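You operate a simulated robot arm through the tools that you are given. There is no shell and no other tool.

Carry out the task below with a simulated robot arm. There is one attempt and no reset: what you move stays moved.

## Task
Set the controls near the cable bench. At the end: the mode switch of the black box is set to set; the orange clip is set to shut; the lever of the fixture is set to clamp; the pale clip is set to shut; whatever was shut is shut again. Leave all else as you found it, and nothing knocked over. The lever of the fixture goes anticlockwise seen from above, to its stop. The pale clip goes clockwise seen from above, to its stop. The orange clip goes anticlockwise seen from above, to its stop.

It is judged by the outcome, as a careful person would: the job done as asked, and still so three seconds after it is handed in. It fails if anything else is knocked over, pushed out of place, dropped, spilled or broken.

## Robot
A 6-joint arm with a two-finger gripper, fixed in place. Base frame: the origin is on the floor under the middle of its stand, x ahead of it, y to its left, z up; the work surface is at about z = 780. Units: mm, rad, N and s.
It reaches about 1572 mm from its shoulder. Its first joint turns from -2.897 to 2.897 rad. Payload 2.45 kg.
The TCP is the grasp point between the finger pads, 20 mm short of the fingertips. In the tool frame z runs along the fingers and y along their closing line. The gripper opens to 140 mm; its body begins 168 mm behind the TCP.
Orientation is that of the tool frame in the base frame, as a unit quaternion [x, y, z, w]. With the fingers straight down and closing along the base's y, the tool's x points along the base's -x, its y along +y and its z along -z.

## Interface
- The arm moves only by the tool servo_tool. Its argument "rows" is a list of rows, each a list of 7 numbers: the shift along the tool's x, y, z in cm, then the turn, a rotation vector about the tool's x, y, z in rad, then the closure, from 0 (fully open) to 1 (shut). In form: [[x, y, z, wx, wy, wz, gripper], ...]. A call has 1 to 20 rows; each row is the pose to reach, as a shift and turn from the pose commanded when the call began, along the tool's axes at that moment. Rows are played at 5 a second. More than 50 mm and 0.15 rad between two rows, or a gripper value outside its range, and nothing of the call is played. A pose out of reach is approached as far as the arm can. The call stops where the force on the tool passes 40 N (or 10 N more than at its start, if that is more) or the arm is blocked; 0.2 s more then pass. The fingers move at their own pace (about 45 mm/s each) and stop on an object; they squeeze with about 36 N. The grip force told is the motor's: it shows also when the fingers shut on nothing. Time passes only in rows, and 0.2 s behind the last, so rows that repeat a pose let the fingers close. It gives the time, the measured TCP pose, the force on the tool (base axes), the opening and the grip force at its end, in the units of the frame above (readings bear some noise), with the torque about the TCP (base axes, N m) and any sound that the robot's microphone picked up.
- Cameras (640 x 400 px; columns grow to the right, rows downward): "scene" is fixed at [218.2, -650, 1352.7]; the picture's right is [0.84, -0.54, 0.00], its down [-0.14, -0.23, -0.96] and it looks along [0.52, 0.81, -0.27] (base axes); focal length 335 px, centre (320, 200). "wrist" rides on the gripper at [78, 11, -209] in the tool frame; the picture's right is [-0.14, 0.99, 0.00], its down [-0.92, -0.13, -0.37] and it looks along [-0.37, -0.05, 0.93] (tool axes); focal length 280 px, centre (320, 200). There is no depth. A picture from a camera that has moved, and an enlarged one, comes with that camera's place and axes in the base frame and with its lens.
- capture(camera): a new picture of that camera. It takes no simulated time.
- zoom(camera, box): a new picture of the part [left, top, right, bottom] of that camera's present view, enlarged. It takes no simulated time.
- hand_in(): hands the job in; it is judged then, once.

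Nothing tells you positions but the pictures and the camera data. Unless the task says otherwise, let go and move clear before handing in.

The tools are called after ">>>" as a command line: name --pt "numbers of a row" for each row, then --argument value for the rest, lists and objects as JSON in quotes. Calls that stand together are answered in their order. servo_tool: Moves the arm, as the interface text tells. Its arguments: {"type":"object","properties":{"rows":{"type":"array","items":{"type":"array","items":{"type":"number"}}}},"required":["rows"]} The other tools are called the same way: capture (camera) takes a picture; zoom (camera, box) takes an enlarged picture of a part of a camera's view; hand_in () hands the job in.

At the start:

```text
time: 0.0
tool_pos: [750.0, -12.2, 1150.3]
ee_rot: [0.0, 1.0, 0.0, 0.0]
wrist_force: [-0.5, 0.6, 0.4]
torque: [0.01, -0.01, 0.0]
grip_width: 140.0
finger_force: 0.0
```

scene: 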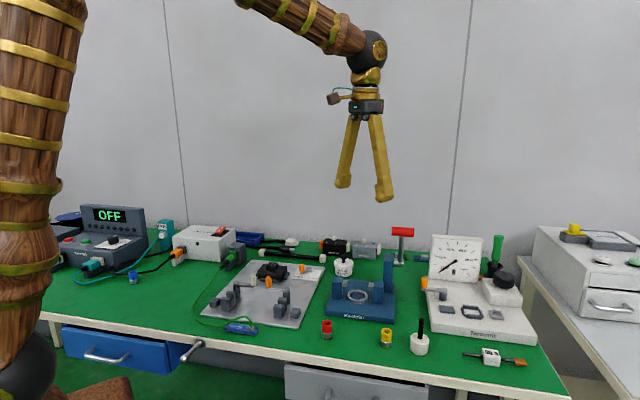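
wrist: 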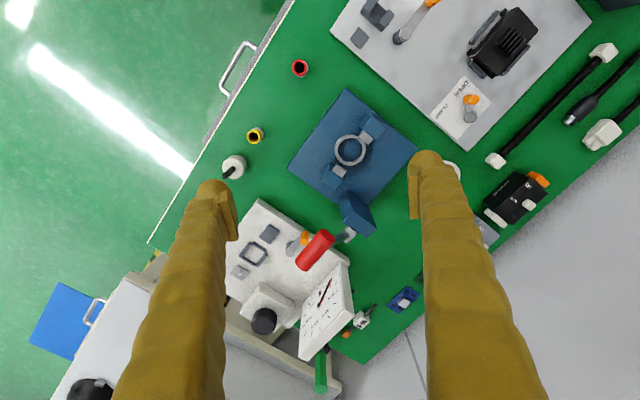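

I see a bench with a fixture (blue, red-handled lever), a grey plate with clips, a tester and several boxes. I'll zoom in to identify the black box, the orange and pale clips and the lever.

>>> zoom --camera "scene" --box '[200, 220, 360, 320]'

>>> zoom --camera "scene" --box '[300, 215, 460, 315]'

>>> zoom --camera "scene" --box '[400, 220, 560, 320]'

>>> zoom --camera "scene" --box '[40, 190, 200, 290]'

>>> zoom --camera "wrist" --box '[400, 0, 640, 150]'

>>> zoom --camera "wrist" --box '[220, 180, 460, 330]'

>>> zoom --camera "wrist" --box '[440, 100, 640, 225]'

```text
4.00 times, centred on (280, 270) of scene
camera zoom: at [218.2, -650.0, 1352.7], right [0.84, -0.54, 0.0], down [-0.14, -0.23, -0.96], along [0.52, 0.81, -0.27], focal length 1342 px, centre (480, -80)
```

zoom: 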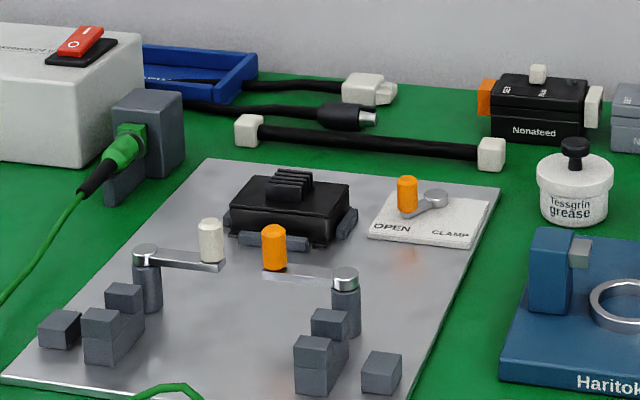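

```text
4.00 times, centred on (380, 265) of scene
camera zoom: at [218.2, -650.0, 1352.7], right [0.84, -0.54, 0.0], down [-0.14, -0.23, -0.96], along [0.52, 0.81, -0.27], focal length 1342 px, centre (80, -60)
```

zoom: 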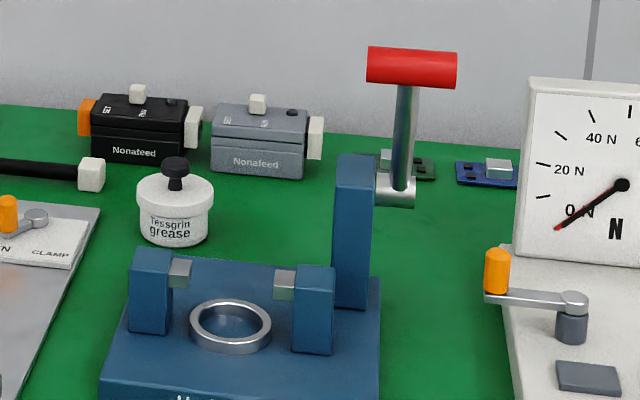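

```text
4.00 times, centred on (480, 270) of scene
camera zoom: at [218.2, -650.0, 1352.7], right [0.84, -0.54, 0.0], down [-0.14, -0.23, -0.96], along [0.52, 0.81, -0.27], focal length 1342 px, centre (-320, -80)
```

zoom: 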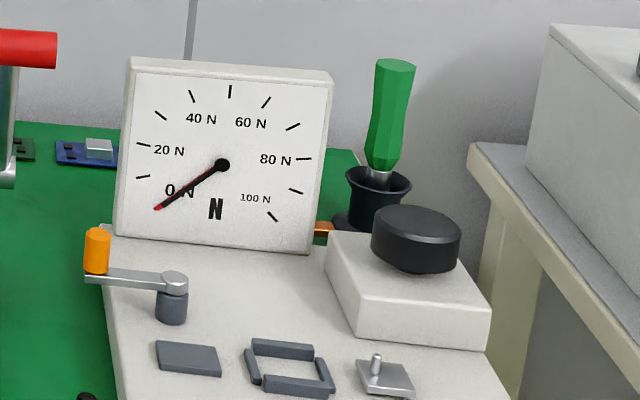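

```text
4.00 times, centred on (120, 240) of scene
camera zoom: at [218.2, -650.0, 1352.7], right [0.84, -0.54, 0.0], down [-0.14, -0.23, -0.96], along [0.52, 0.81, -0.27], focal length 1342 px, centre (1120, 40)
```

zoom: 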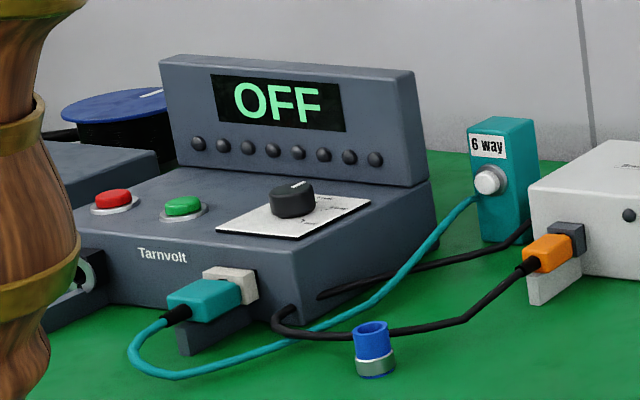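

```text
2.67 times, centred on (520, 75) of wrist
camera zoom: at [670.9, 0.2, 1358.3], right [0.14, 0.99, 0.0], down [0.92, -0.13, 0.37], along [0.37, -0.05, -0.93], focal length 748 px, centre (-213, 533)
```

zoom: 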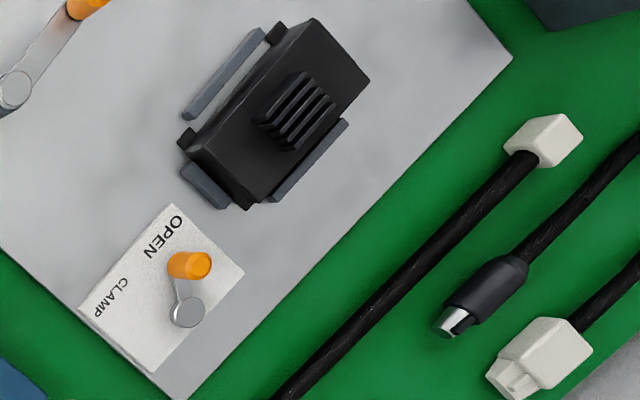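

```text
2.67 times, centred on (340, 255) of wrist
camera zoom: at [670.9, 0.2, 1358.3], right [0.14, 0.99, 0.0], down [0.92, -0.13, 0.37], along [0.37, -0.05, -0.93], focal length 748 px, centre (267, 53)
```

zoom: 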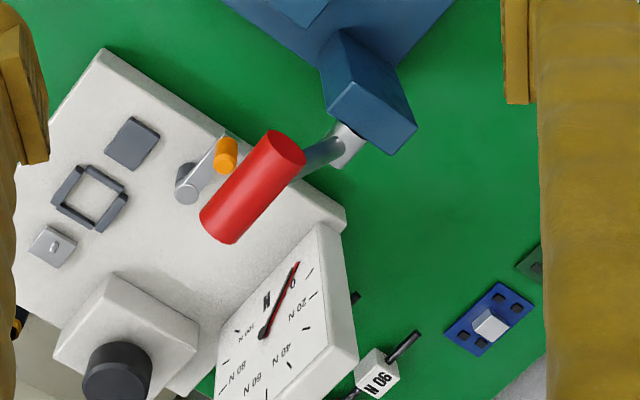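

```text
3.20 times, centred on (540, 162) of wrist
camera zoom: at [670.9, 0.2, 1358.3], right [0.14, 0.99, 0.0], down [0.92, -0.13, 0.37], along [0.37, -0.05, -0.93], focal length 897 px, centre (-384, 320)
```

zoom: 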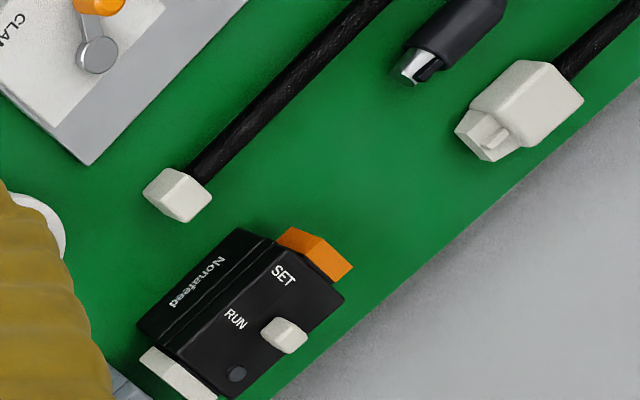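

The plate with the OPEN/CLAMP lever looks like the fixture. It has an orange and a pale swing clip facing each other. The black "Nonafeed" box behind it has a white SET/RUN switch. I'll move the wrist camera over the plate for a closer look before touching anything.

>>> servo_tool --pt "2.55 2.02 1 0 0 0 0" --pt "5.1 4.04 2 0 0 0 0" --pt "7.65 6.06 3 0 0 0 0" --pt "10.2 8.08 4 0 0 0 0" --pt "12.75 10.1 5 0 0 0 0" --pt "15.3 12.12 6 0 0 0 0" --pt "17.85 14.14 7 0 0 0 0" --pt "20.4 16.16 8 0 0 0 0" --pt "22.95 18.18 9 0 0 0 0" --pt "25.5 20.2 10 0 0 0 0" --pt "25.5 20.2 10 0 0 0 0.5" --pt "25.5 20.2 10 0 0 0 1"

>>> capture --camera "wrist"

>>> capture --camera "scene"

```text
time: 2.6
tool_pos: [495.2, 190.5, 1049.7]
ee_rot: [0.0, 1.0, 0.001, 0.0]
wrist_force: [-0.5, -0.1, -0.3]
torque: [-0.01, -0.03, 0.03]
grip_width: 88.9
finger_force: 0.1
```

```text
taken
camera wrist: at [417.5, 202.3, 1258.0], right [0.14, 0.99, 0.0], down [0.92, -0.13, 0.37], along [0.37, -0.05, -0.93], focal length 280 px, centre (320, 200)
```

wrist: 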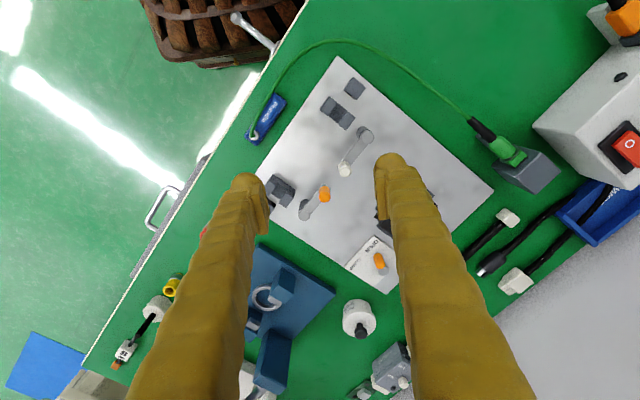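

```text
taken
```

scene: 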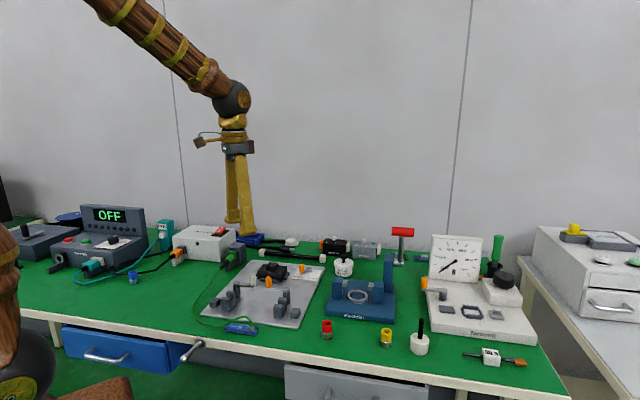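

The gripper is only partly shut and is blocking the view. I'll finish closing it, then zoom in on the clips and the lever.

>>> servo_tool --pt "0 0 0 0 0 0 1" --pt "0 0 0 0 0 0 1" --pt "0 0 0 0 0 0 1" --pt "0 0 0 0 0 0 1" --pt "0 0 0 0 0 0 1"

>>> capture --camera "wrist"

>>> zoom --camera "wrist" --box '[240, 50, 400, 150]'

>>> zoom --camera "wrist" --box '[240, 130, 400, 230]'

>>> zoom --camera "wrist" --box '[340, 180, 500, 280]'

```text
time: 3.8
tool_pos: [497.1, 189.4, 1050.4]
ee_rot: [0.0, 1.0, 0.0, 0.0]
wrist_force: [0.6, -0.7, 0.4]
torque: [0.01, -0.04, -0.01]
grip_width: 0.1
finger_force: 14.7
```

```text
taken
camera wrist: at [417.6, 202.2, 1258.0], right [0.14, 0.99, 0.0], down [0.92, -0.13, 0.37], along [0.37, -0.05, -0.93], focal length 280 px, centre (320, 200)
```

wrist: 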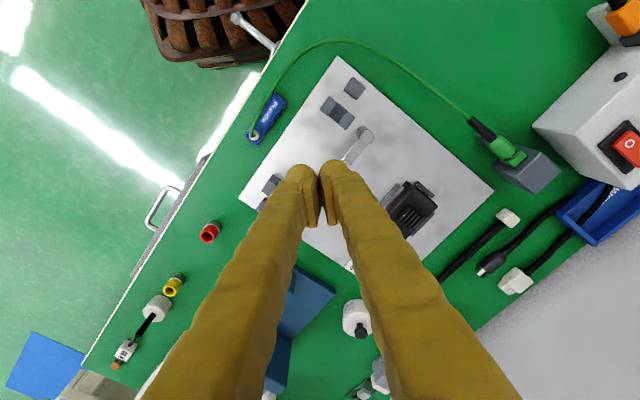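

```text
4.00 times, centred on (320, 100) of wrist
camera zoom: at [417.6, 202.2, 1258.0], right [0.14, 0.99, 0.0], down [0.92, -0.13, 0.37], along [0.37, -0.05, -0.93], focal length 1122 px, centre (320, 600)
```

zoom: 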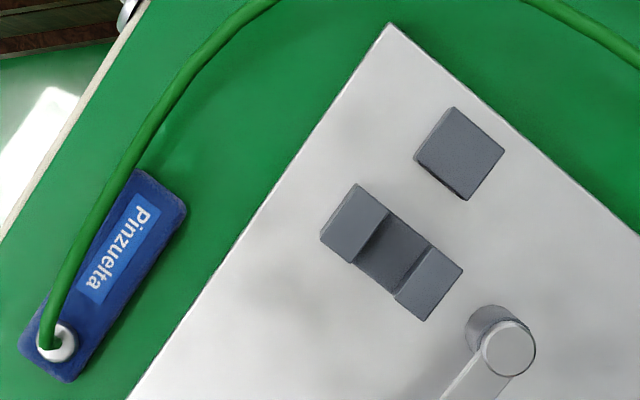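

```text
4.00 times, centred on (320, 180) of wrist
camera zoom: at [417.6, 202.2, 1258.0], right [0.14, 0.99, 0.0], down [0.92, -0.13, 0.37], along [0.37, -0.05, -0.93], focal length 1122 px, centre (320, 280)
```

zoom: 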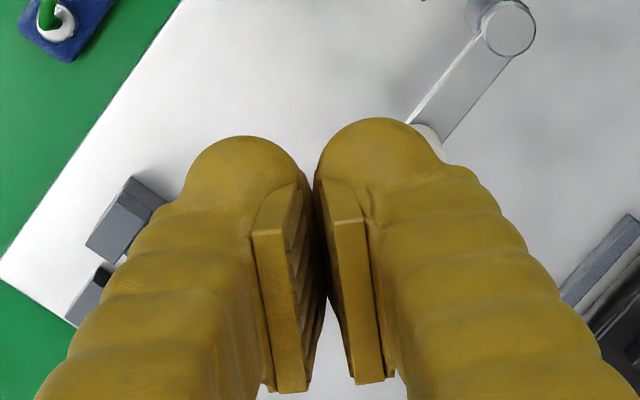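

```text
4.00 times, centred on (420, 230) of wrist
camera zoom: at [417.6, 202.2, 1258.0], right [0.14, 0.99, 0.0], down [0.92, -0.13, 0.37], along [0.37, -0.05, -0.93], focal length 1122 px, centre (-80, 80)
```

zoom: 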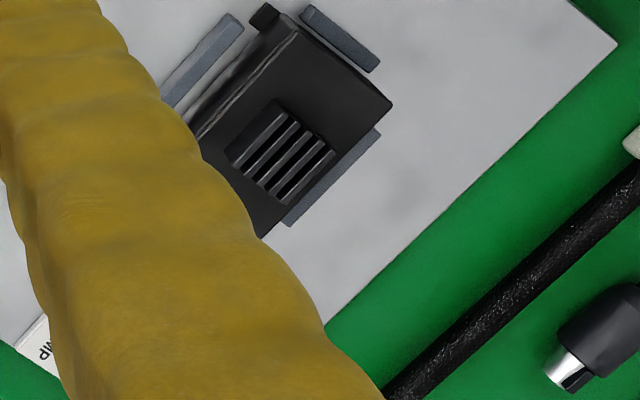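

The plate with both clips is clear from above. I'll shift the camera directly over the clips and lower it for precise triangulation.

>>> servo_tool --pt "-3 0 2.5 0 0 0 1" --pt "-6 0 5 0 0 0 1" --pt "-9 0 7.5 0 0 0 1" --pt "-12.3 0 10 0 0 0 1" --pt "-12.3 0 10 0 0 0 1"

>>> capture --camera "wrist"

>>> zoom --camera "wrist" --box '[180, 20, 420, 170]'

```text
time: 5.0
tool_pos: [619.8, 188.4, 948.8]
ee_rot: [0.0, 1.0, 0.0, 0.002]
wrist_force: [0.9, -0.2, 0.1]
torque: [-0.03, 0.0, 0.0]
grip_width: 0.0
finger_force: 28.9
```

```text
taken
camera wrist: at [540.5, 199.5, 1157.6], right [0.14, 0.99, 0.0], down [0.92, -0.13, 0.37], along [0.37, -0.05, -0.93], focal length 280 px, centre (320, 200)
```

wrist: 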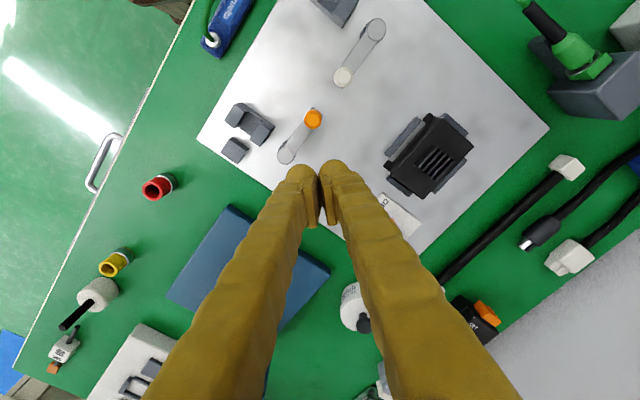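

```text
2.67 times, centred on (300, 95) of wrist
camera zoom: at [540.5, 199.5, 1157.6], right [0.14, 0.99, 0.0], down [0.92, -0.13, 0.37], along [0.37, -0.05, -0.93], focal length 748 px, centre (373, 480)
```

zoom: 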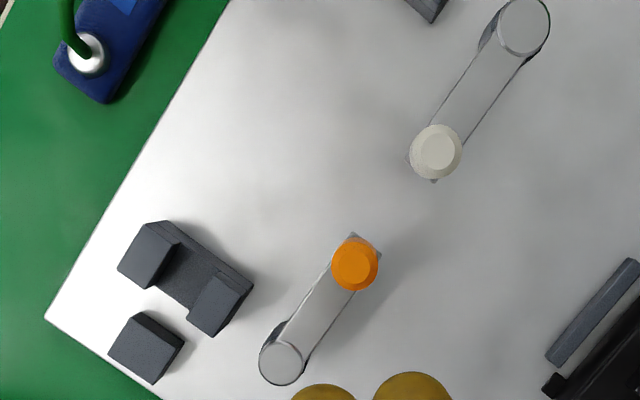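

From two views, the orange clip pivot is at about (610, 148) and its knob is at about (571, 190), with its top near z 860. The arm points parallel to the plate edge, and the U-channel it closes over is at the front. I'll line up above the orange knob with the fingers slightly open and turned to the swing direction.

>>> servo_tool --pt "0.8 0 0 0 0 0.14 0.714" --pt "1.6 0 0.4 0 0 0.28 0.714" --pt "2.4 0 0.8 0 0 0.42 0.714" --pt "3.2 0.1 1.2 0 0 0.56 0.714" --pt "4.0 0.1 1.6 0 0 0.7 0.714" --pt "4.83 0.16 1.9 0 0 0.82 0.714" --pt "4.83 0.16 1.9 0 0 0.82 0.714"

>>> capture --camera "wrist"

>>> zoom --camera "scene" --box '[180, 200, 340, 300]'

```text
time: 6.6
tool_pos: [568.6, 190.6, 931.0]
ee_rot: [0.4, 0.916, 0.0, 0.0]
wrist_force: [-0.7, -0.1, 0.3]
torque: [0.02, 0.01, -0.01]
grip_width: 40.0
finger_force: 0.0
```

```text
taken
camera wrist: at [523.6, 256.8, 1139.2], right [0.82, 0.57, 0.0], down [0.53, -0.76, 0.37], along [0.21, -0.3, -0.93], focal length 280 px, centre (320, 200)
```

wrist: 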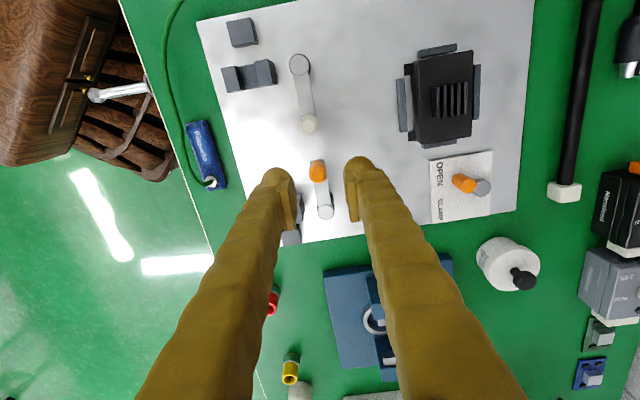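

```text
4.00 times, centred on (260, 250) of scene
camera zoom: at [218.2, -650.0, 1352.7], right [0.84, -0.54, 0.0], down [-0.14, -0.23, -0.96], along [0.52, 0.81, -0.27], focal length 1342 px, centre (560, 0)
```

zoom: 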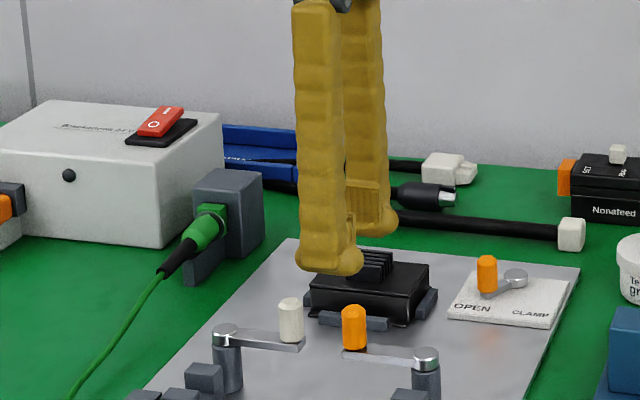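

The arms line up with this view. I'll zoom in for a more precise fix on the knob and pivot.

>>> zoom --camera "wrist" --box '[240, 130, 400, 230]'

>>> zoom --camera "wrist" --box '[200, 0, 360, 100]'

>>> zoom --camera "wrist" --box '[390, 120, 550, 220]'

```text
4.00 times, centred on (320, 180) of wrist
camera zoom: at [523.6, 256.8, 1139.2], right [0.82, 0.57, 0.0], down [0.53, -0.76, 0.37], along [0.21, -0.3, -0.93], focal length 1122 px, centre (320, 280)
```

zoom: 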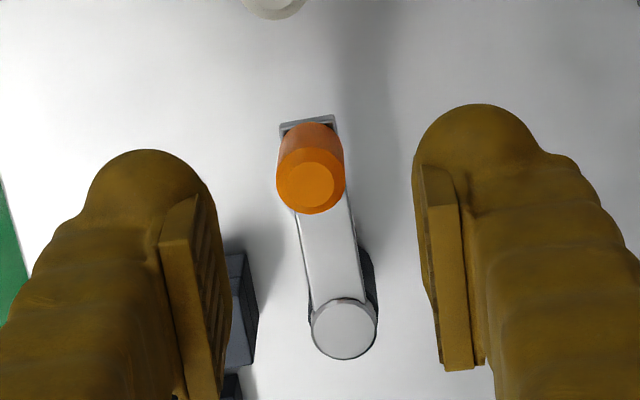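

```text
4.00 times, centred on (280, 50) of wrist
camera zoom: at [523.6, 256.8, 1139.2], right [0.82, 0.57, 0.0], down [0.53, -0.76, 0.37], along [0.21, -0.3, -0.93], focal length 1122 px, centre (480, 800)
```

zoom: 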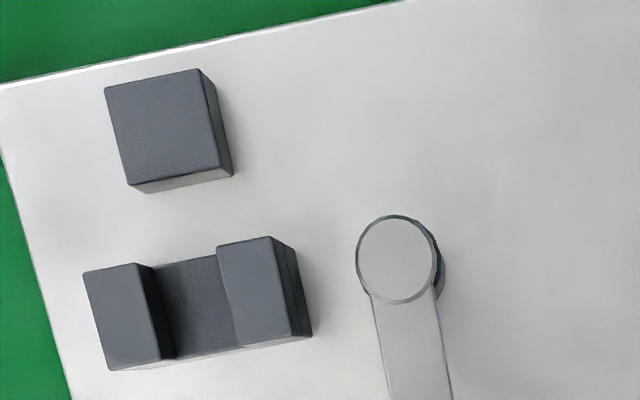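

```text
4.00 times, centred on (470, 170) of wrist
camera zoom: at [523.6, 256.8, 1139.2], right [0.82, 0.57, 0.0], down [0.53, -0.76, 0.37], along [0.21, -0.3, -0.93], focal length 1122 px, centre (-280, 320)
```

zoom: 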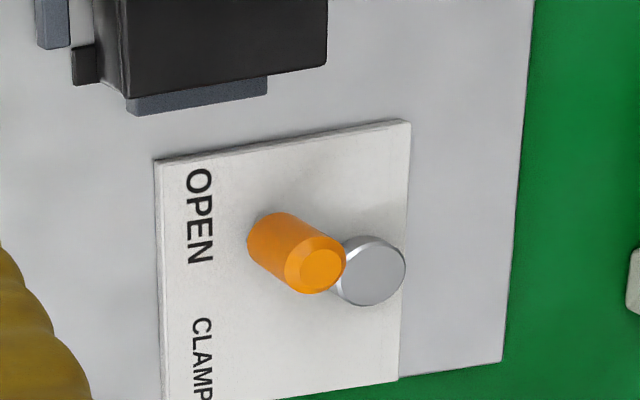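

I put the orange knob axis at about (569, 187) and its pivot at about (609, 147), a radius near 56 mm. I'll lower the open fingers around the knob, staying above the arm, and narrow the gap without squeezing.

>>> servo_tool --pt "-0.36 -0.28 0 0 0 0 0.714" --pt "-0.36 -0.28 2 0 0 0 0.714" --pt "-0.36 -0.28 4 0 0 0 0.714" --pt "-0.36 -0.28 5.5 0 0 0 0.714" --pt "-0.36 -0.28 6.94 0 0 0 0.714" --pt "-0.36 -0.28 6.94 0 0 0 0.8" --pt "-0.36 -0.28 6.94 0 0 0 0.8"

>>> zoom --camera "wrist" --box '[240, 100, 400, 200]'

>>> zoom --camera "scene" --box '[200, 220, 360, 320]'

```text
time: 8.2
tool_pos: [569.9, 186.4, 861.1]
ee_rot: [0.399, 0.917, 0.001, 0.001]
wrist_force: [0.0, -0.5, -0.7]
torque: [-0.02, -0.02, 0.02]
grip_width: 27.7
finger_force: 0.1
```

```text
4.00 times, centred on (320, 150) of wrist
camera zoom: at [523.5, 252.2, 1070.0], right [0.82, 0.57, 0.0], down [0.53, -0.76, 0.37], along [0.21, -0.3, -0.93], focal length 1122 px, centre (320, 400)
```

zoom: 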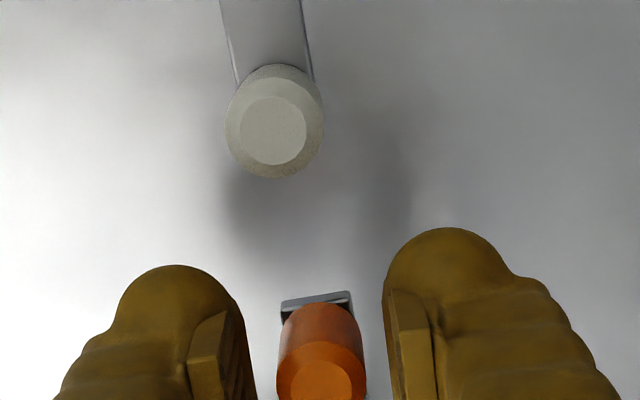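

```text
4.00 times, centred on (280, 270) of scene
camera zoom: at [218.2, -650.0, 1352.7], right [0.84, -0.54, 0.0], down [-0.14, -0.23, -0.96], along [0.52, 0.81, -0.27], focal length 1342 px, centre (480, -80)
```

zoom: 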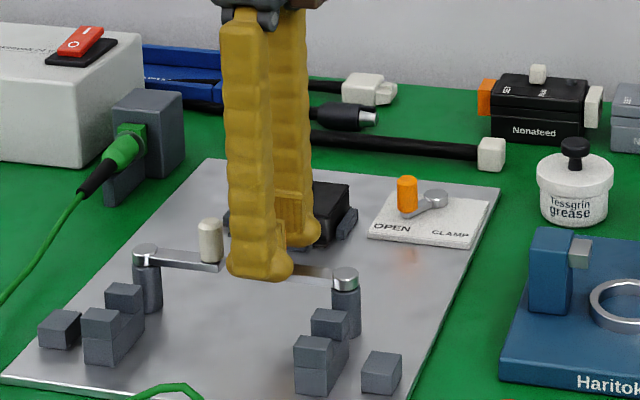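

The knob sits nicely between the pads. Next I'll swing it anticlockwise around the pivot, turning the hand with it.

>>> servo_tool --pt "-0.0843 -0.7767 0 0 0 -0.1396 0.8" --pt "-0.276 -1.5341 0 0 0 -0.2793 0.8" --pt "-0.5712 -2.2575 0 0 0 -0.4189 0.8" --pt "-0.9642 -2.9327 0 0 0 -0.5585 0.8" --pt "-1.4474 -3.5466 0 0 0 -0.6981 0.8" --pt "-2.0112 -4.0874 0 0 0 -0.8378 0.8" --pt "-2.6449 -4.5444 0 0 0 -0.9774 0.8" --pt "-3.336 -4.9088 0 0 0 -1.117 0.8" --pt "-4.0711 -5.1734 0 0 0 -1.2566 0.8" --pt "-4.8358 -5.3332 0 0 0 -1.3963 0.8"

>>> capture --camera "wrist"

>>> zoom --camera "scene" --box '[200, 220, 360, 320]'

```text
time: 10.4
tool_pos: [565.3, 115.5, 860.6]
ee_rot: [-0.285, 0.959, -0.001, 0.0]
wrist_force: [0.0, 0.3, 0.5]
torque: [0.01, -0.03, 0.01]
grip_width: 28.4
finger_force: 0.4
```

```text
taken
camera wrist: at [493.6, 82.0, 1069.9], right [-0.43, 0.9, 0.0], down [0.84, 0.4, 0.37], along [0.33, 0.16, -0.93], focal length 280 px, centre (320, 200)
```

wrist: 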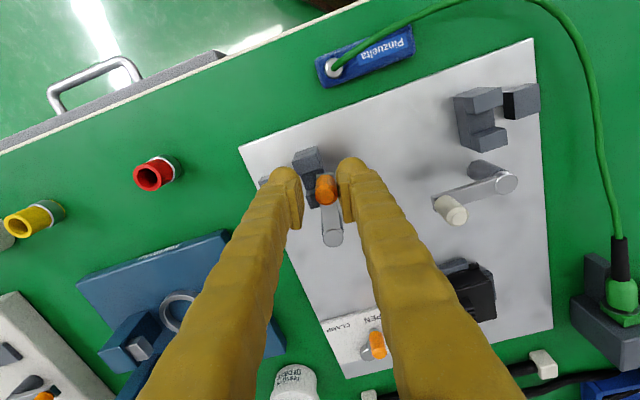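

```text
4.00 times, centred on (280, 270) of scene
camera zoom: at [218.2, -650.0, 1352.7], right [0.84, -0.54, 0.0], down [-0.14, -0.23, -0.96], along [0.52, 0.81, -0.27], focal length 1342 px, centre (480, -80)
```

zoom: 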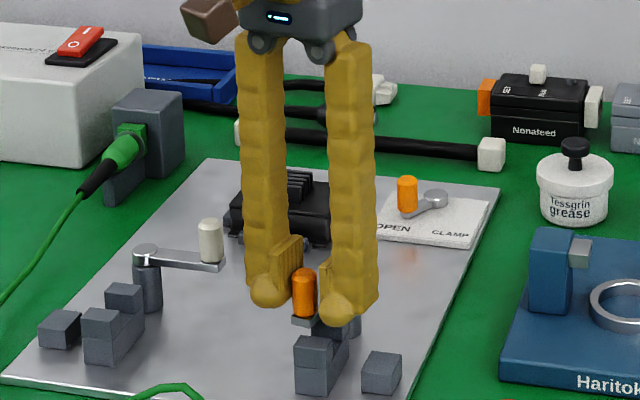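

The clip is swinging freely and is over its channel, with no stop felt yet. I'll continue in small steps until it reaches the stop.

>>> servo_tool --pt "-0.0286 -0.3898 0 0 0 -0.0698 0.8" --pt "-0.0843 -0.7767 0 0 0 -0.1396 0.8" --pt "-0.1669 -1.1588 0 0 0 -0.2094 0.8" --pt "-0.276 -1.5341 0 0 0 -0.2793 0.8"

>>> zoom --camera "wrist" --box '[240, 120, 400, 220]'

```text
time: 11.4
tool_pos: [574.0, 105.1, 861.0]
ee_rot: [-0.416, 0.909, -0.001, 0.0]
wrist_force: [-3.2, 4.9, 0.5]
torque: [0.09, 0.07, -0.01]
grip_width: 32.6
finger_force: 3.3
```

```text
4.00 times, centred on (320, 170) of wrist
camera zoom: at [514.7, 53.1, 1069.5], right [-0.66, 0.75, 0.0], down [0.7, 0.61, 0.37], along [0.28, 0.24, -0.93], focal length 1122 px, centre (320, 320)
```

zoom: 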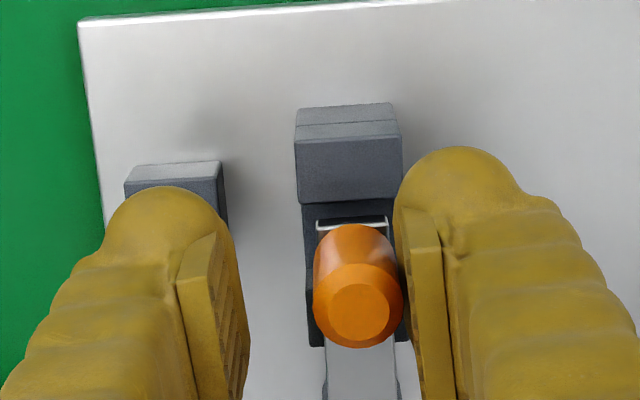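

I now feel about 6 N against the motion and the arm lies over its channel, so this is likely the stop. I'll press slightly further to confirm.

>>> servo_tool --pt "-0.0286 -0.3898 0 0 0 -0.0698 0.8" --pt "-0.0843 -0.7767 0 0 0 -0.1396 0.8" --pt "-0.0843 -0.7767 0 0 0 -0.1396 0.8"

>>> zoom --camera "wrist" --box '[240, 120, 400, 220]'

>>> zoom --camera "scene" --box '[200, 220, 360, 320]'

```text
time: 12.2
tool_pos: [580.7, 100.3, 861.6]
ee_rot: [-0.477, 0.879, 0.0, -0.001]
wrist_force: [-17.0, 21.2, -2.4]
torque: [0.16, 0.1, -0.13]
grip_width: 44.9
finger_force: 12.6
```

```text
4.00 times, centred on (320, 170) of wrist
camera zoom: at [528.7, 41.0, 1068.9], right [-0.76, 0.65, 0.0], down [0.61, 0.7, 0.37], along [0.24, 0.28, -0.93], focal length 1122 px, centre (320, 320)
```

zoom: 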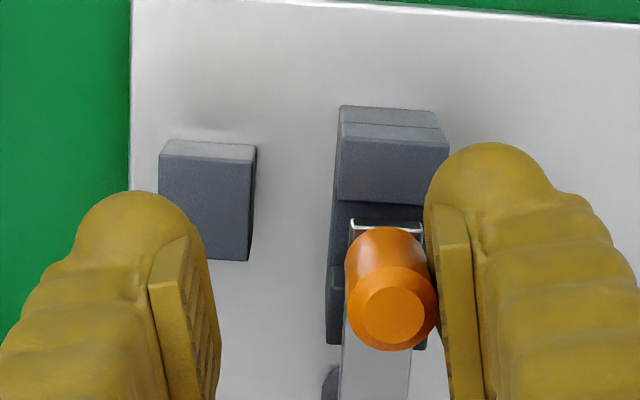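

```text
4.00 times, centred on (280, 270) of scene
camera zoom: at [218.2, -650.0, 1352.7], right [0.84, -0.54, 0.0], down [-0.14, -0.23, -0.96], along [0.52, 0.81, -0.27], focal length 1342 px, centre (480, -80)
```

zoom: 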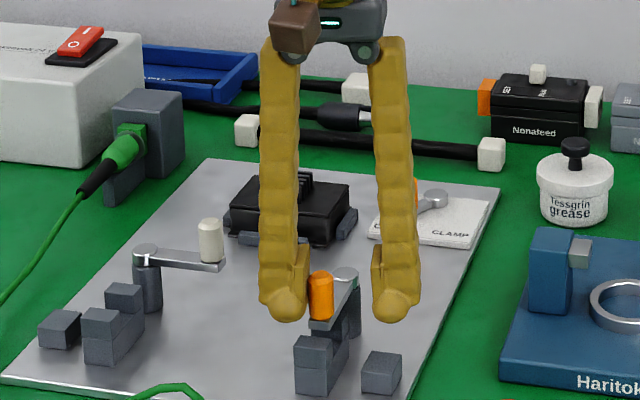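

The force rose to about 27 N with the clip not moving, so the orange clip is at its stop. I'll release the pressure, widen the fingers and lift away.

>>> servo_tool --pt "0 0.4 0 0 0 0 0.75" --pt "0 0.8 0 0 0 0 0.7" --pt "0 0.9 0 0 0 0 0.68" --pt "0 0.9 -2 0 0 0 0.68" --pt "0 0.9 -4.5 0 0 0 0.68" --pt "0 0.9 -8 0 0 0 0.68"

>>> capture --camera "wrist"

>>> zoom --camera "scene" --box '[200, 220, 360, 320]'

```text
time: 13.6
tool_pos: [575.4, 106.5, 941.5]
ee_rot: [-0.477, 0.879, -0.001, 0.0]
wrist_force: [-1.0, 0.3, 0.3]
torque: [-0.03, -0.01, 0.0]
grip_width: 44.8
finger_force: 0.1
```

```text
taken
camera wrist: at [522.8, 48.1, 1149.5], right [-0.76, 0.65, 0.0], down [0.61, 0.7, 0.37], along [0.24, 0.28, -0.93], focal length 280 px, centre (320, 200)
```

wrist: 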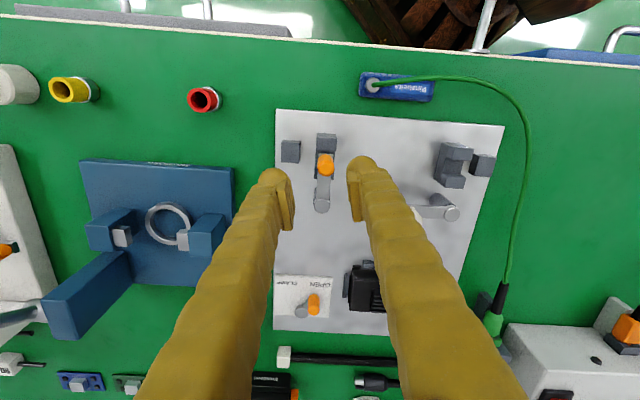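

```text
4.00 times, centred on (280, 270) of scene
camera zoom: at [218.2, -650.0, 1352.7], right [0.84, -0.54, 0.0], down [-0.14, -0.23, -0.96], along [0.52, 0.81, -0.27], focal length 1342 px, centre (480, -80)
```

zoom: 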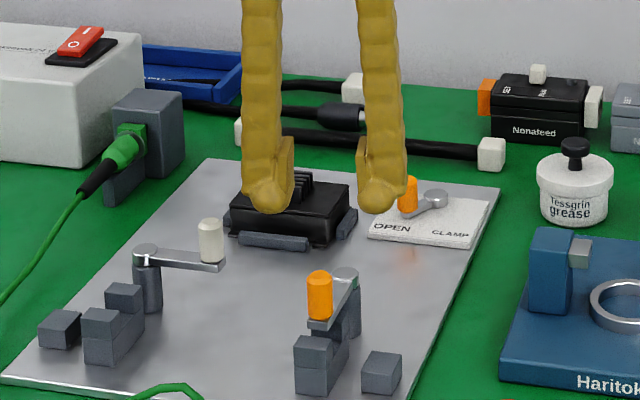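

The orange clip is shut over its channel. Next is the pale clip: its pivot is at about (495, 263) and its knob at about (534, 223). I'll hover above its knob with the fingers turned to its swing direction.

>>> servo_tool --pt "-0.75 0.98 0.1 0 0 -0.136 0.714" --pt "-1.5 1.96 0.2 0 0 -0.272 0.714" --pt "-2.26 2.95 0.3 0 0 -0.408 0.714" --pt "-3.0 3.93 0.4 0 0 -0.544 0.714" --pt "-3.76 4.91 0.5 0 0 -0.68 0.714" --pt "-4.51 5.89 0.6 0 0 -0.817 0.714" --pt "-5.26 6.87 0.7 0 0 -0.953 0.714" --pt "-6.02 7.86 0.8 0 0 -1.089 0.714" --pt "-6.77 8.84 0.9 0 0 -1.225 0.714" --pt "-7.52 9.82 1.0 0 0 -1.361 0.714" --pt "-7.52 9.82 1.0 0 0 -1.361 0.714"

>>> capture --camera "wrist"

>>> zoom --camera "wrist" --box '[240, 130, 400, 230]'

```text
time: 16.0
tool_pos: [532.2, 222.3, 932.2]
ee_rot: [0.924, -0.383, 0.001, 0.001]
wrist_force: [0.0, -0.1, -1.4]
torque: [0.02, -0.02, -0.02]
grip_width: 40.0
finger_force: 0.1
```

```text
taken
camera wrist: at [579.9, 160.7, 1139.8], right [-0.8, -0.6, 0.0], down [-0.56, 0.74, 0.37], along [-0.22, 0.29, -0.93], focal length 280 px, centre (320, 200)
```

wrist: 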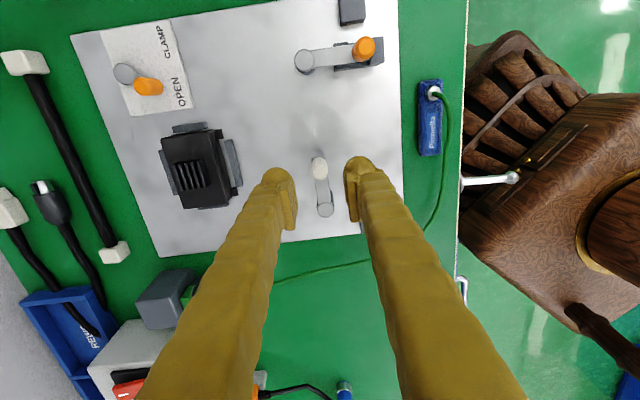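

```text
4.00 times, centred on (320, 180) of wrist
camera zoom: at [579.9, 160.7, 1139.8], right [-0.8, -0.6, 0.0], down [-0.56, 0.74, 0.37], along [-0.22, 0.29, -0.93], focal length 1122 px, centre (320, 280)
```

zoom: 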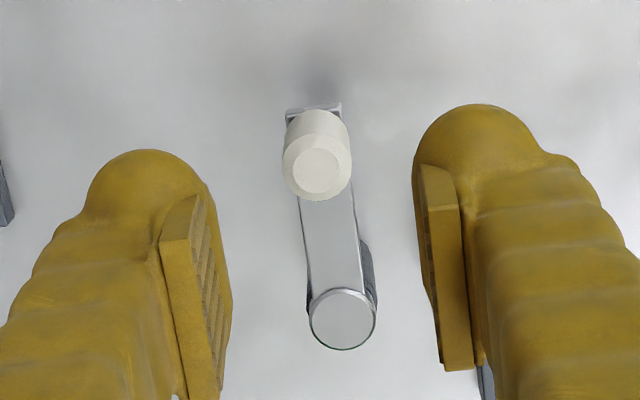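

The fingers straddle the pale knob well. I'll lower around it and narrow the gap.

>>> servo_tool --pt "-0.05 -0.08 0 0 0 0 0.714" --pt "-0.05 -0.08 2 0 0 0 0.714" --pt "-0.05 -0.08 4 0 0 0 0.714" --pt "-0.05 -0.08 5.5 0 0 0 0.714" --pt "-0.05 -0.08 6.95 0 0 0 0.714" --pt "-0.05 -0.08 6.95 0 0 0 0.8" --pt "-0.05 -0.08 6.95 0 0 0 0.8"

>>> zoom --camera "wrist" --box '[240, 130, 400, 230]'

```text
time: 17.6
tool_pos: [533.2, 222.3, 861.3]
ee_rot: [0.924, -0.383, 0.0, 0.001]
wrist_force: [-0.6, 0.7, 0.0]
torque: [0.01, 0.0, -0.03]
grip_width: 28.3
finger_force: 0.2
```

```text
4.00 times, centred on (320, 180) of wrist
camera zoom: at [579.7, 160.2, 1069.8], right [-0.8, -0.6, 0.0], down [-0.56, 0.74, 0.37], along [-0.22, 0.29, -0.93], focal length 1122 px, centre (320, 280)
```

zoom: 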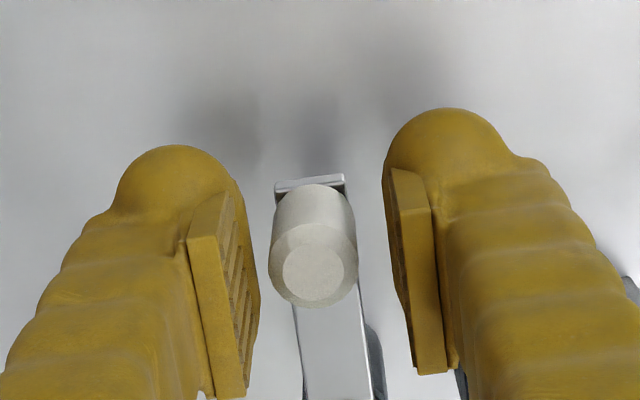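

The pale knob is centred between the pads. I'll swing it clockwise around its pivot.

>>> servo_tool --pt "-0.0545 0.7794 0 0 0 0.1396 0.8" --pt "-0.2169 1.5436 0 0 0 0.2793 0.8" --pt "-0.4841 2.2777 0 0 0 0.4189 0.8" --pt "-0.8509 2.9675 0 0 0 0.5585 0.8" --pt "-1.3102 3.5996 0 0 0 0.6981 0.8" --pt "-1.8529 4.1616 0 0 0 0.8378 0.8" --pt "-2.4685 4.6426 0 0 0 0.9774 0.8" --pt "-3.1451 5.0332 0 0 0 1.117 0.8" --pt "-3.8695 5.3259 0 0 0 1.2566 0.8" --pt "-4.6276 5.5149 0 0 0 1.3963 0.8"

>>> capture --camera "wrist"

>>> zoom --camera "scene" --box '[200, 220, 360, 320]'

```text
time: 19.8
tool_pos: [460.2, 216.0, 861.6]
ee_rot: [-0.46, 0.888, 0.0, 0.0]
wrist_force: [0.3, 0.5, 0.9]
torque: [0.02, 0.01, 0.01]
grip_width: 28.7
finger_force: 0.1
```

```text
taken
camera wrist: at [406.2, 158.8, 1069.7], right [-0.73, 0.68, 0.0], down [0.63, 0.68, 0.37], along [0.25, 0.27, -0.93], focal length 280 px, centre (320, 200)
```

wrist: 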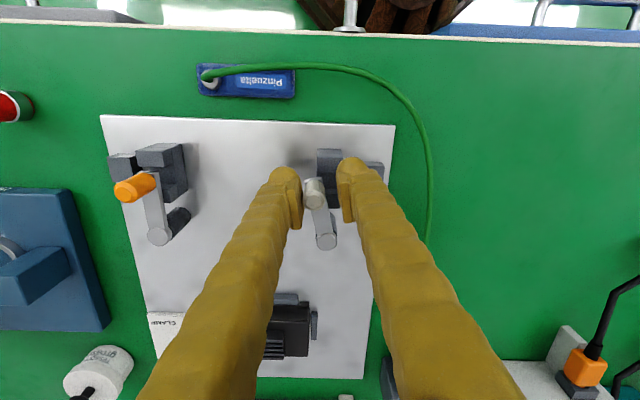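

```text
4.00 times, centred on (280, 270) of scene
camera zoom: at [218.2, -650.0, 1352.7], right [0.84, -0.54, 0.0], down [-0.14, -0.23, -0.96], along [0.52, 0.81, -0.27], focal length 1342 px, centre (480, -80)
```

zoom: 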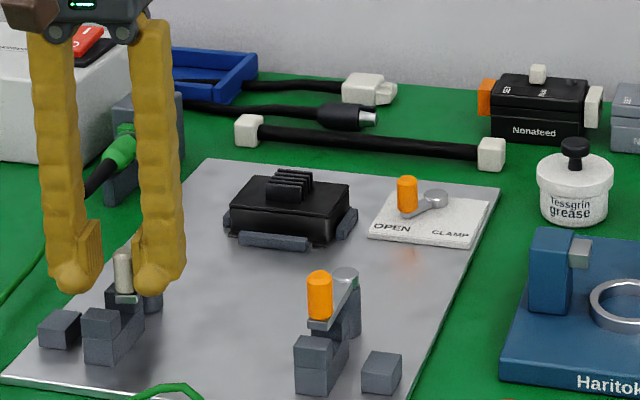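

The pale clip swung almost all the way without resistance. I'll continue in small steps until it reaches its stop.

>>> servo_tool --pt "-0.0137 0.3906 0 0 0 0.0698 0.8" --pt "-0.0545 0.7794 0 0 0 0.1396 0.8" --pt "-0.1224 1.1643 0 0 0 0.2094 0.8" --pt "-0.2169 1.5436 0 0 0 0.2793 0.8" --pt "-0.3377 1.9153 0 0 0 0.3491 0.8"

>>> zoom --camera "wrist" --box '[240, 120, 400, 220]'

```text
time: 21.0
tool_pos: [448.2, 232.0, 861.5]
ee_rot: [-0.3, 0.954, -0.001, 0.001]
wrist_force: [12.1, -9.9, 1.7]
torque: [-0.12, -0.16, 0.05]
grip_width: 37.8
finger_force: 7.6
```

```text
4.00 times, centred on (320, 170) of wrist
camera zoom: at [376.9, 195.4, 1070.1], right [-0.45, 0.89, 0.0], down [0.83, 0.42, 0.37], along [0.33, 0.17, -0.93], focal length 1122 px, centre (320, 320)
```

zoom: 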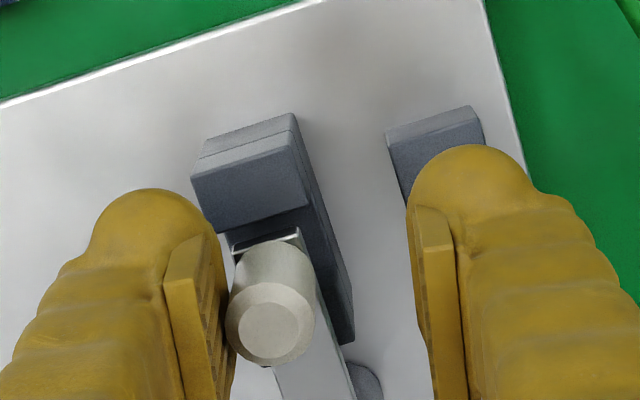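

I feel about 16 N opposing, like the other clip. A little more push will confirm the stop.

>>> servo_tool --pt "-0.0137 0.3906 0 0 0 0.0698 0.8" --pt "-0.0137 0.3906 0 0 0 0.0698 0.8"

>>> zoom --camera "scene" --box '[200, 220, 360, 320]'

>>> zoom --camera "wrist" --box '[240, 120, 400, 220]'

```text
time: 21.6
tool_pos: [445.4, 233.5, 861.4]
ee_rot: [-0.267, 0.964, -0.001, 0.0]
wrist_force: [21.1, -16.1, 3.4]
torque: [-0.18, -0.25, 0.13]
grip_width: 44.4
finger_force: 12.3
```

```text
4.00 times, centred on (280, 270) of scene
camera zoom: at [218.2, -650.0, 1352.7], right [0.84, -0.54, 0.0], down [-0.14, -0.23, -0.96], along [0.52, 0.81, -0.27], focal length 1342 px, centre (480, -80)
```

zoom: 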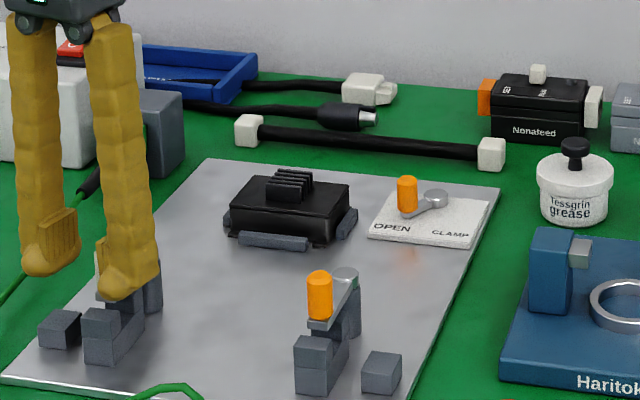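

```text
4.00 times, centred on (320, 170) of wrist
camera zoom: at [372.1, 203.7, 1069.7], right [-0.39, 0.92, 0.0], down [0.85, 0.36, 0.37], along [0.34, 0.14, -0.93], focal length 1122 px, centre (320, 320)
```

zoom: 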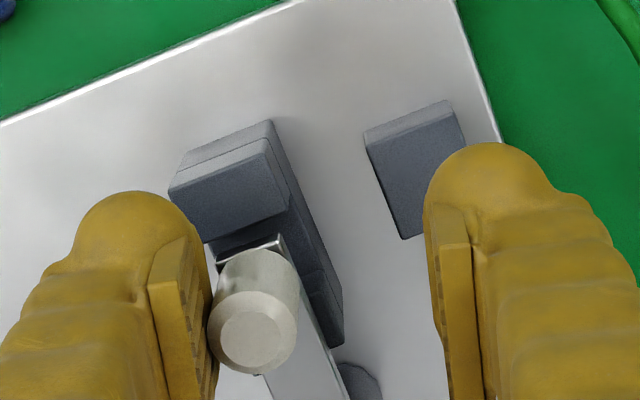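

The pale clip is at its stop (27 N, no movement). I'll back off and lift clear.

>>> servo_tool --pt "0 -0.4 0 0 0 0 0.75" --pt "0 -0.8 0 0 0 0 0.7" --pt "0 -0.9 0 0 0 0 0.68" --pt "0 -0.9 -2 0 0 0 0.68" --pt "0 -0.9 -4.5 0 0 0 0.68" --pt "0 -0.9 -8 0 0 0 0.68"

>>> zoom --camera "scene" --box '[200, 220, 360, 320]'

>>> capture --camera "wrist"

```text
time: 23.0
tool_pos: [448.2, 225.7, 940.4]
ee_rot: [-0.268, 0.963, -0.001, 0.001]
wrist_force: [-0.2, -0.5, -0.5]
torque: [0.0, 0.01, -0.02]
grip_width: 44.9
finger_force: 0.0
```

```text
4.00 times, centred on (280, 270) of scene
camera zoom: at [218.2, -650.0, 1352.7], right [0.84, -0.54, 0.0], down [-0.14, -0.23, -0.96], along [0.52, 0.81, -0.27], focal length 1342 px, centre (480, -80)
```

zoom: 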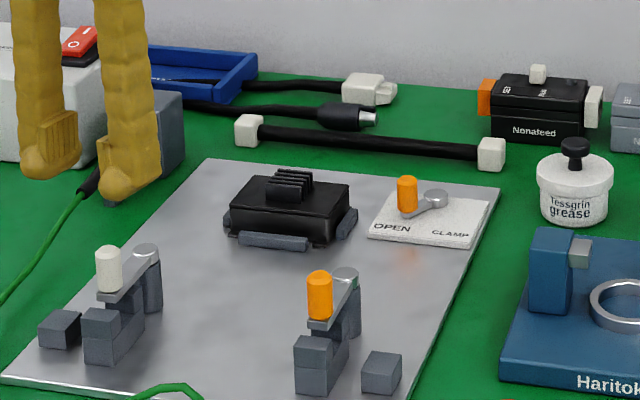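

```text
taken
camera wrist: at [376.7, 196.3, 1149.0], right [-0.39, 0.92, 0.0], down [0.85, 0.36, 0.37], along [0.34, 0.14, -0.93], focal length 280 px, centre (320, 200)
```

wrist: 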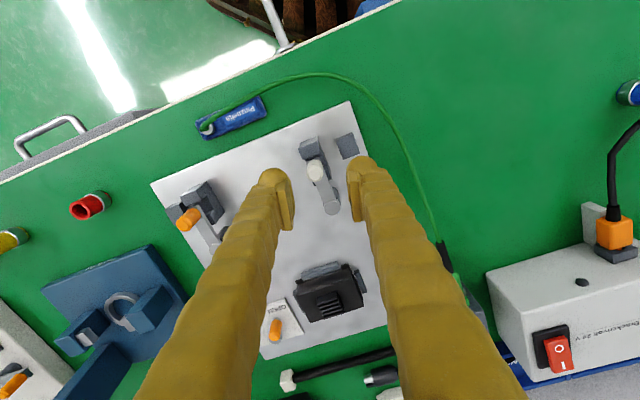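

Both clips are shut. Now the fixture lever: its pivot is at about (764, 280) and its orange knob at about (730, 269). I'll hover above it to check clearance to the black part beside it.

>>> servo_tool --pt "-3.77 -1.55 0.1 0 0 0.033 0.714" --pt "-7.53 -3.1 0.3 0 0 0.067 0.714" --pt "-11.3 -4.65 0.5 0 0 0.1 0.714" --pt "-15.07 -6.2 0.7 0 0 0.134 0.714" --pt "-18.84 -7.75 0.8 0 0 0.167 0.714" --pt "-22.6 -9.3 0.9 0 0 0.2 0.714" --pt "-26.37 -10.85 1.0 0 0 0.234 0.714" --pt "-26.37 -10.85 1.0 0 0 0.234 0.714"

>>> capture --camera "wrist"

>>> zoom --camera "wrist" --box '[240, 130, 400, 230]'

>>> zoom --camera "scene" --box '[220, 210, 380, 310]'

```text
time: 24.8
tool_pos: [730.8, 267.8, 930.8]
ee_rot: [-0.153, 0.988, -0.002, 0.0]
wrist_force: [-0.5, -0.8, 0.2]
torque: [0.01, -0.02, 0.03]
grip_width: 40.2
finger_force: 0.1
```

```text
taken
camera wrist: at [653.2, 255.0, 1139.0], right [-0.17, 0.99, 0.0], down [0.92, 0.16, 0.37], along [0.36, 0.06, -0.93], focal length 280 px, centre (320, 200)
```

wrist: 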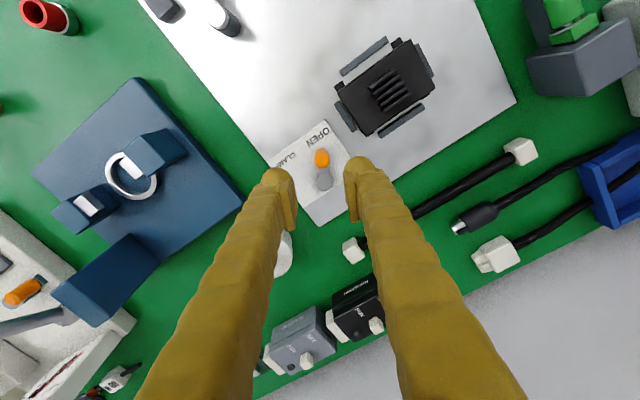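

```text
4.00 times, centred on (320, 180) of wrist
camera zoom: at [653.2, 255.0, 1139.0], right [-0.17, 0.99, 0.0], down [0.92, 0.16, 0.37], along [0.36, 0.06, -0.93], focal length 1122 px, centre (320, 280)
```

zoom: 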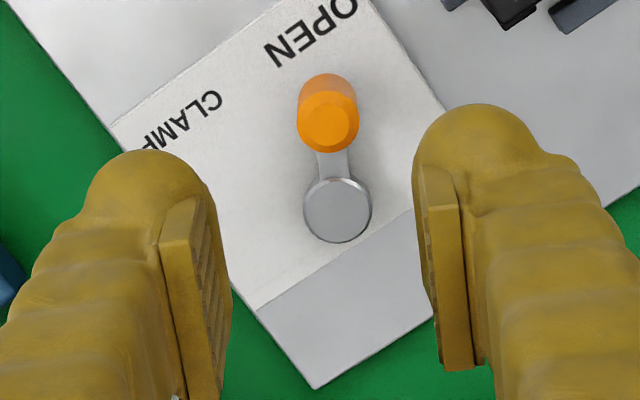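

```text
4.00 times, centred on (300, 260) of scene
camera zoom: at [218.2, -650.0, 1352.7], right [0.84, -0.54, 0.0], down [-0.14, -0.23, -0.96], along [0.52, 0.81, -0.27], focal length 1342 px, centre (400, -40)
```

zoom: 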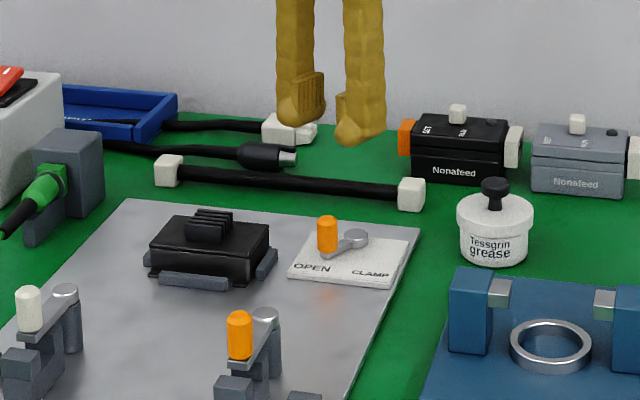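

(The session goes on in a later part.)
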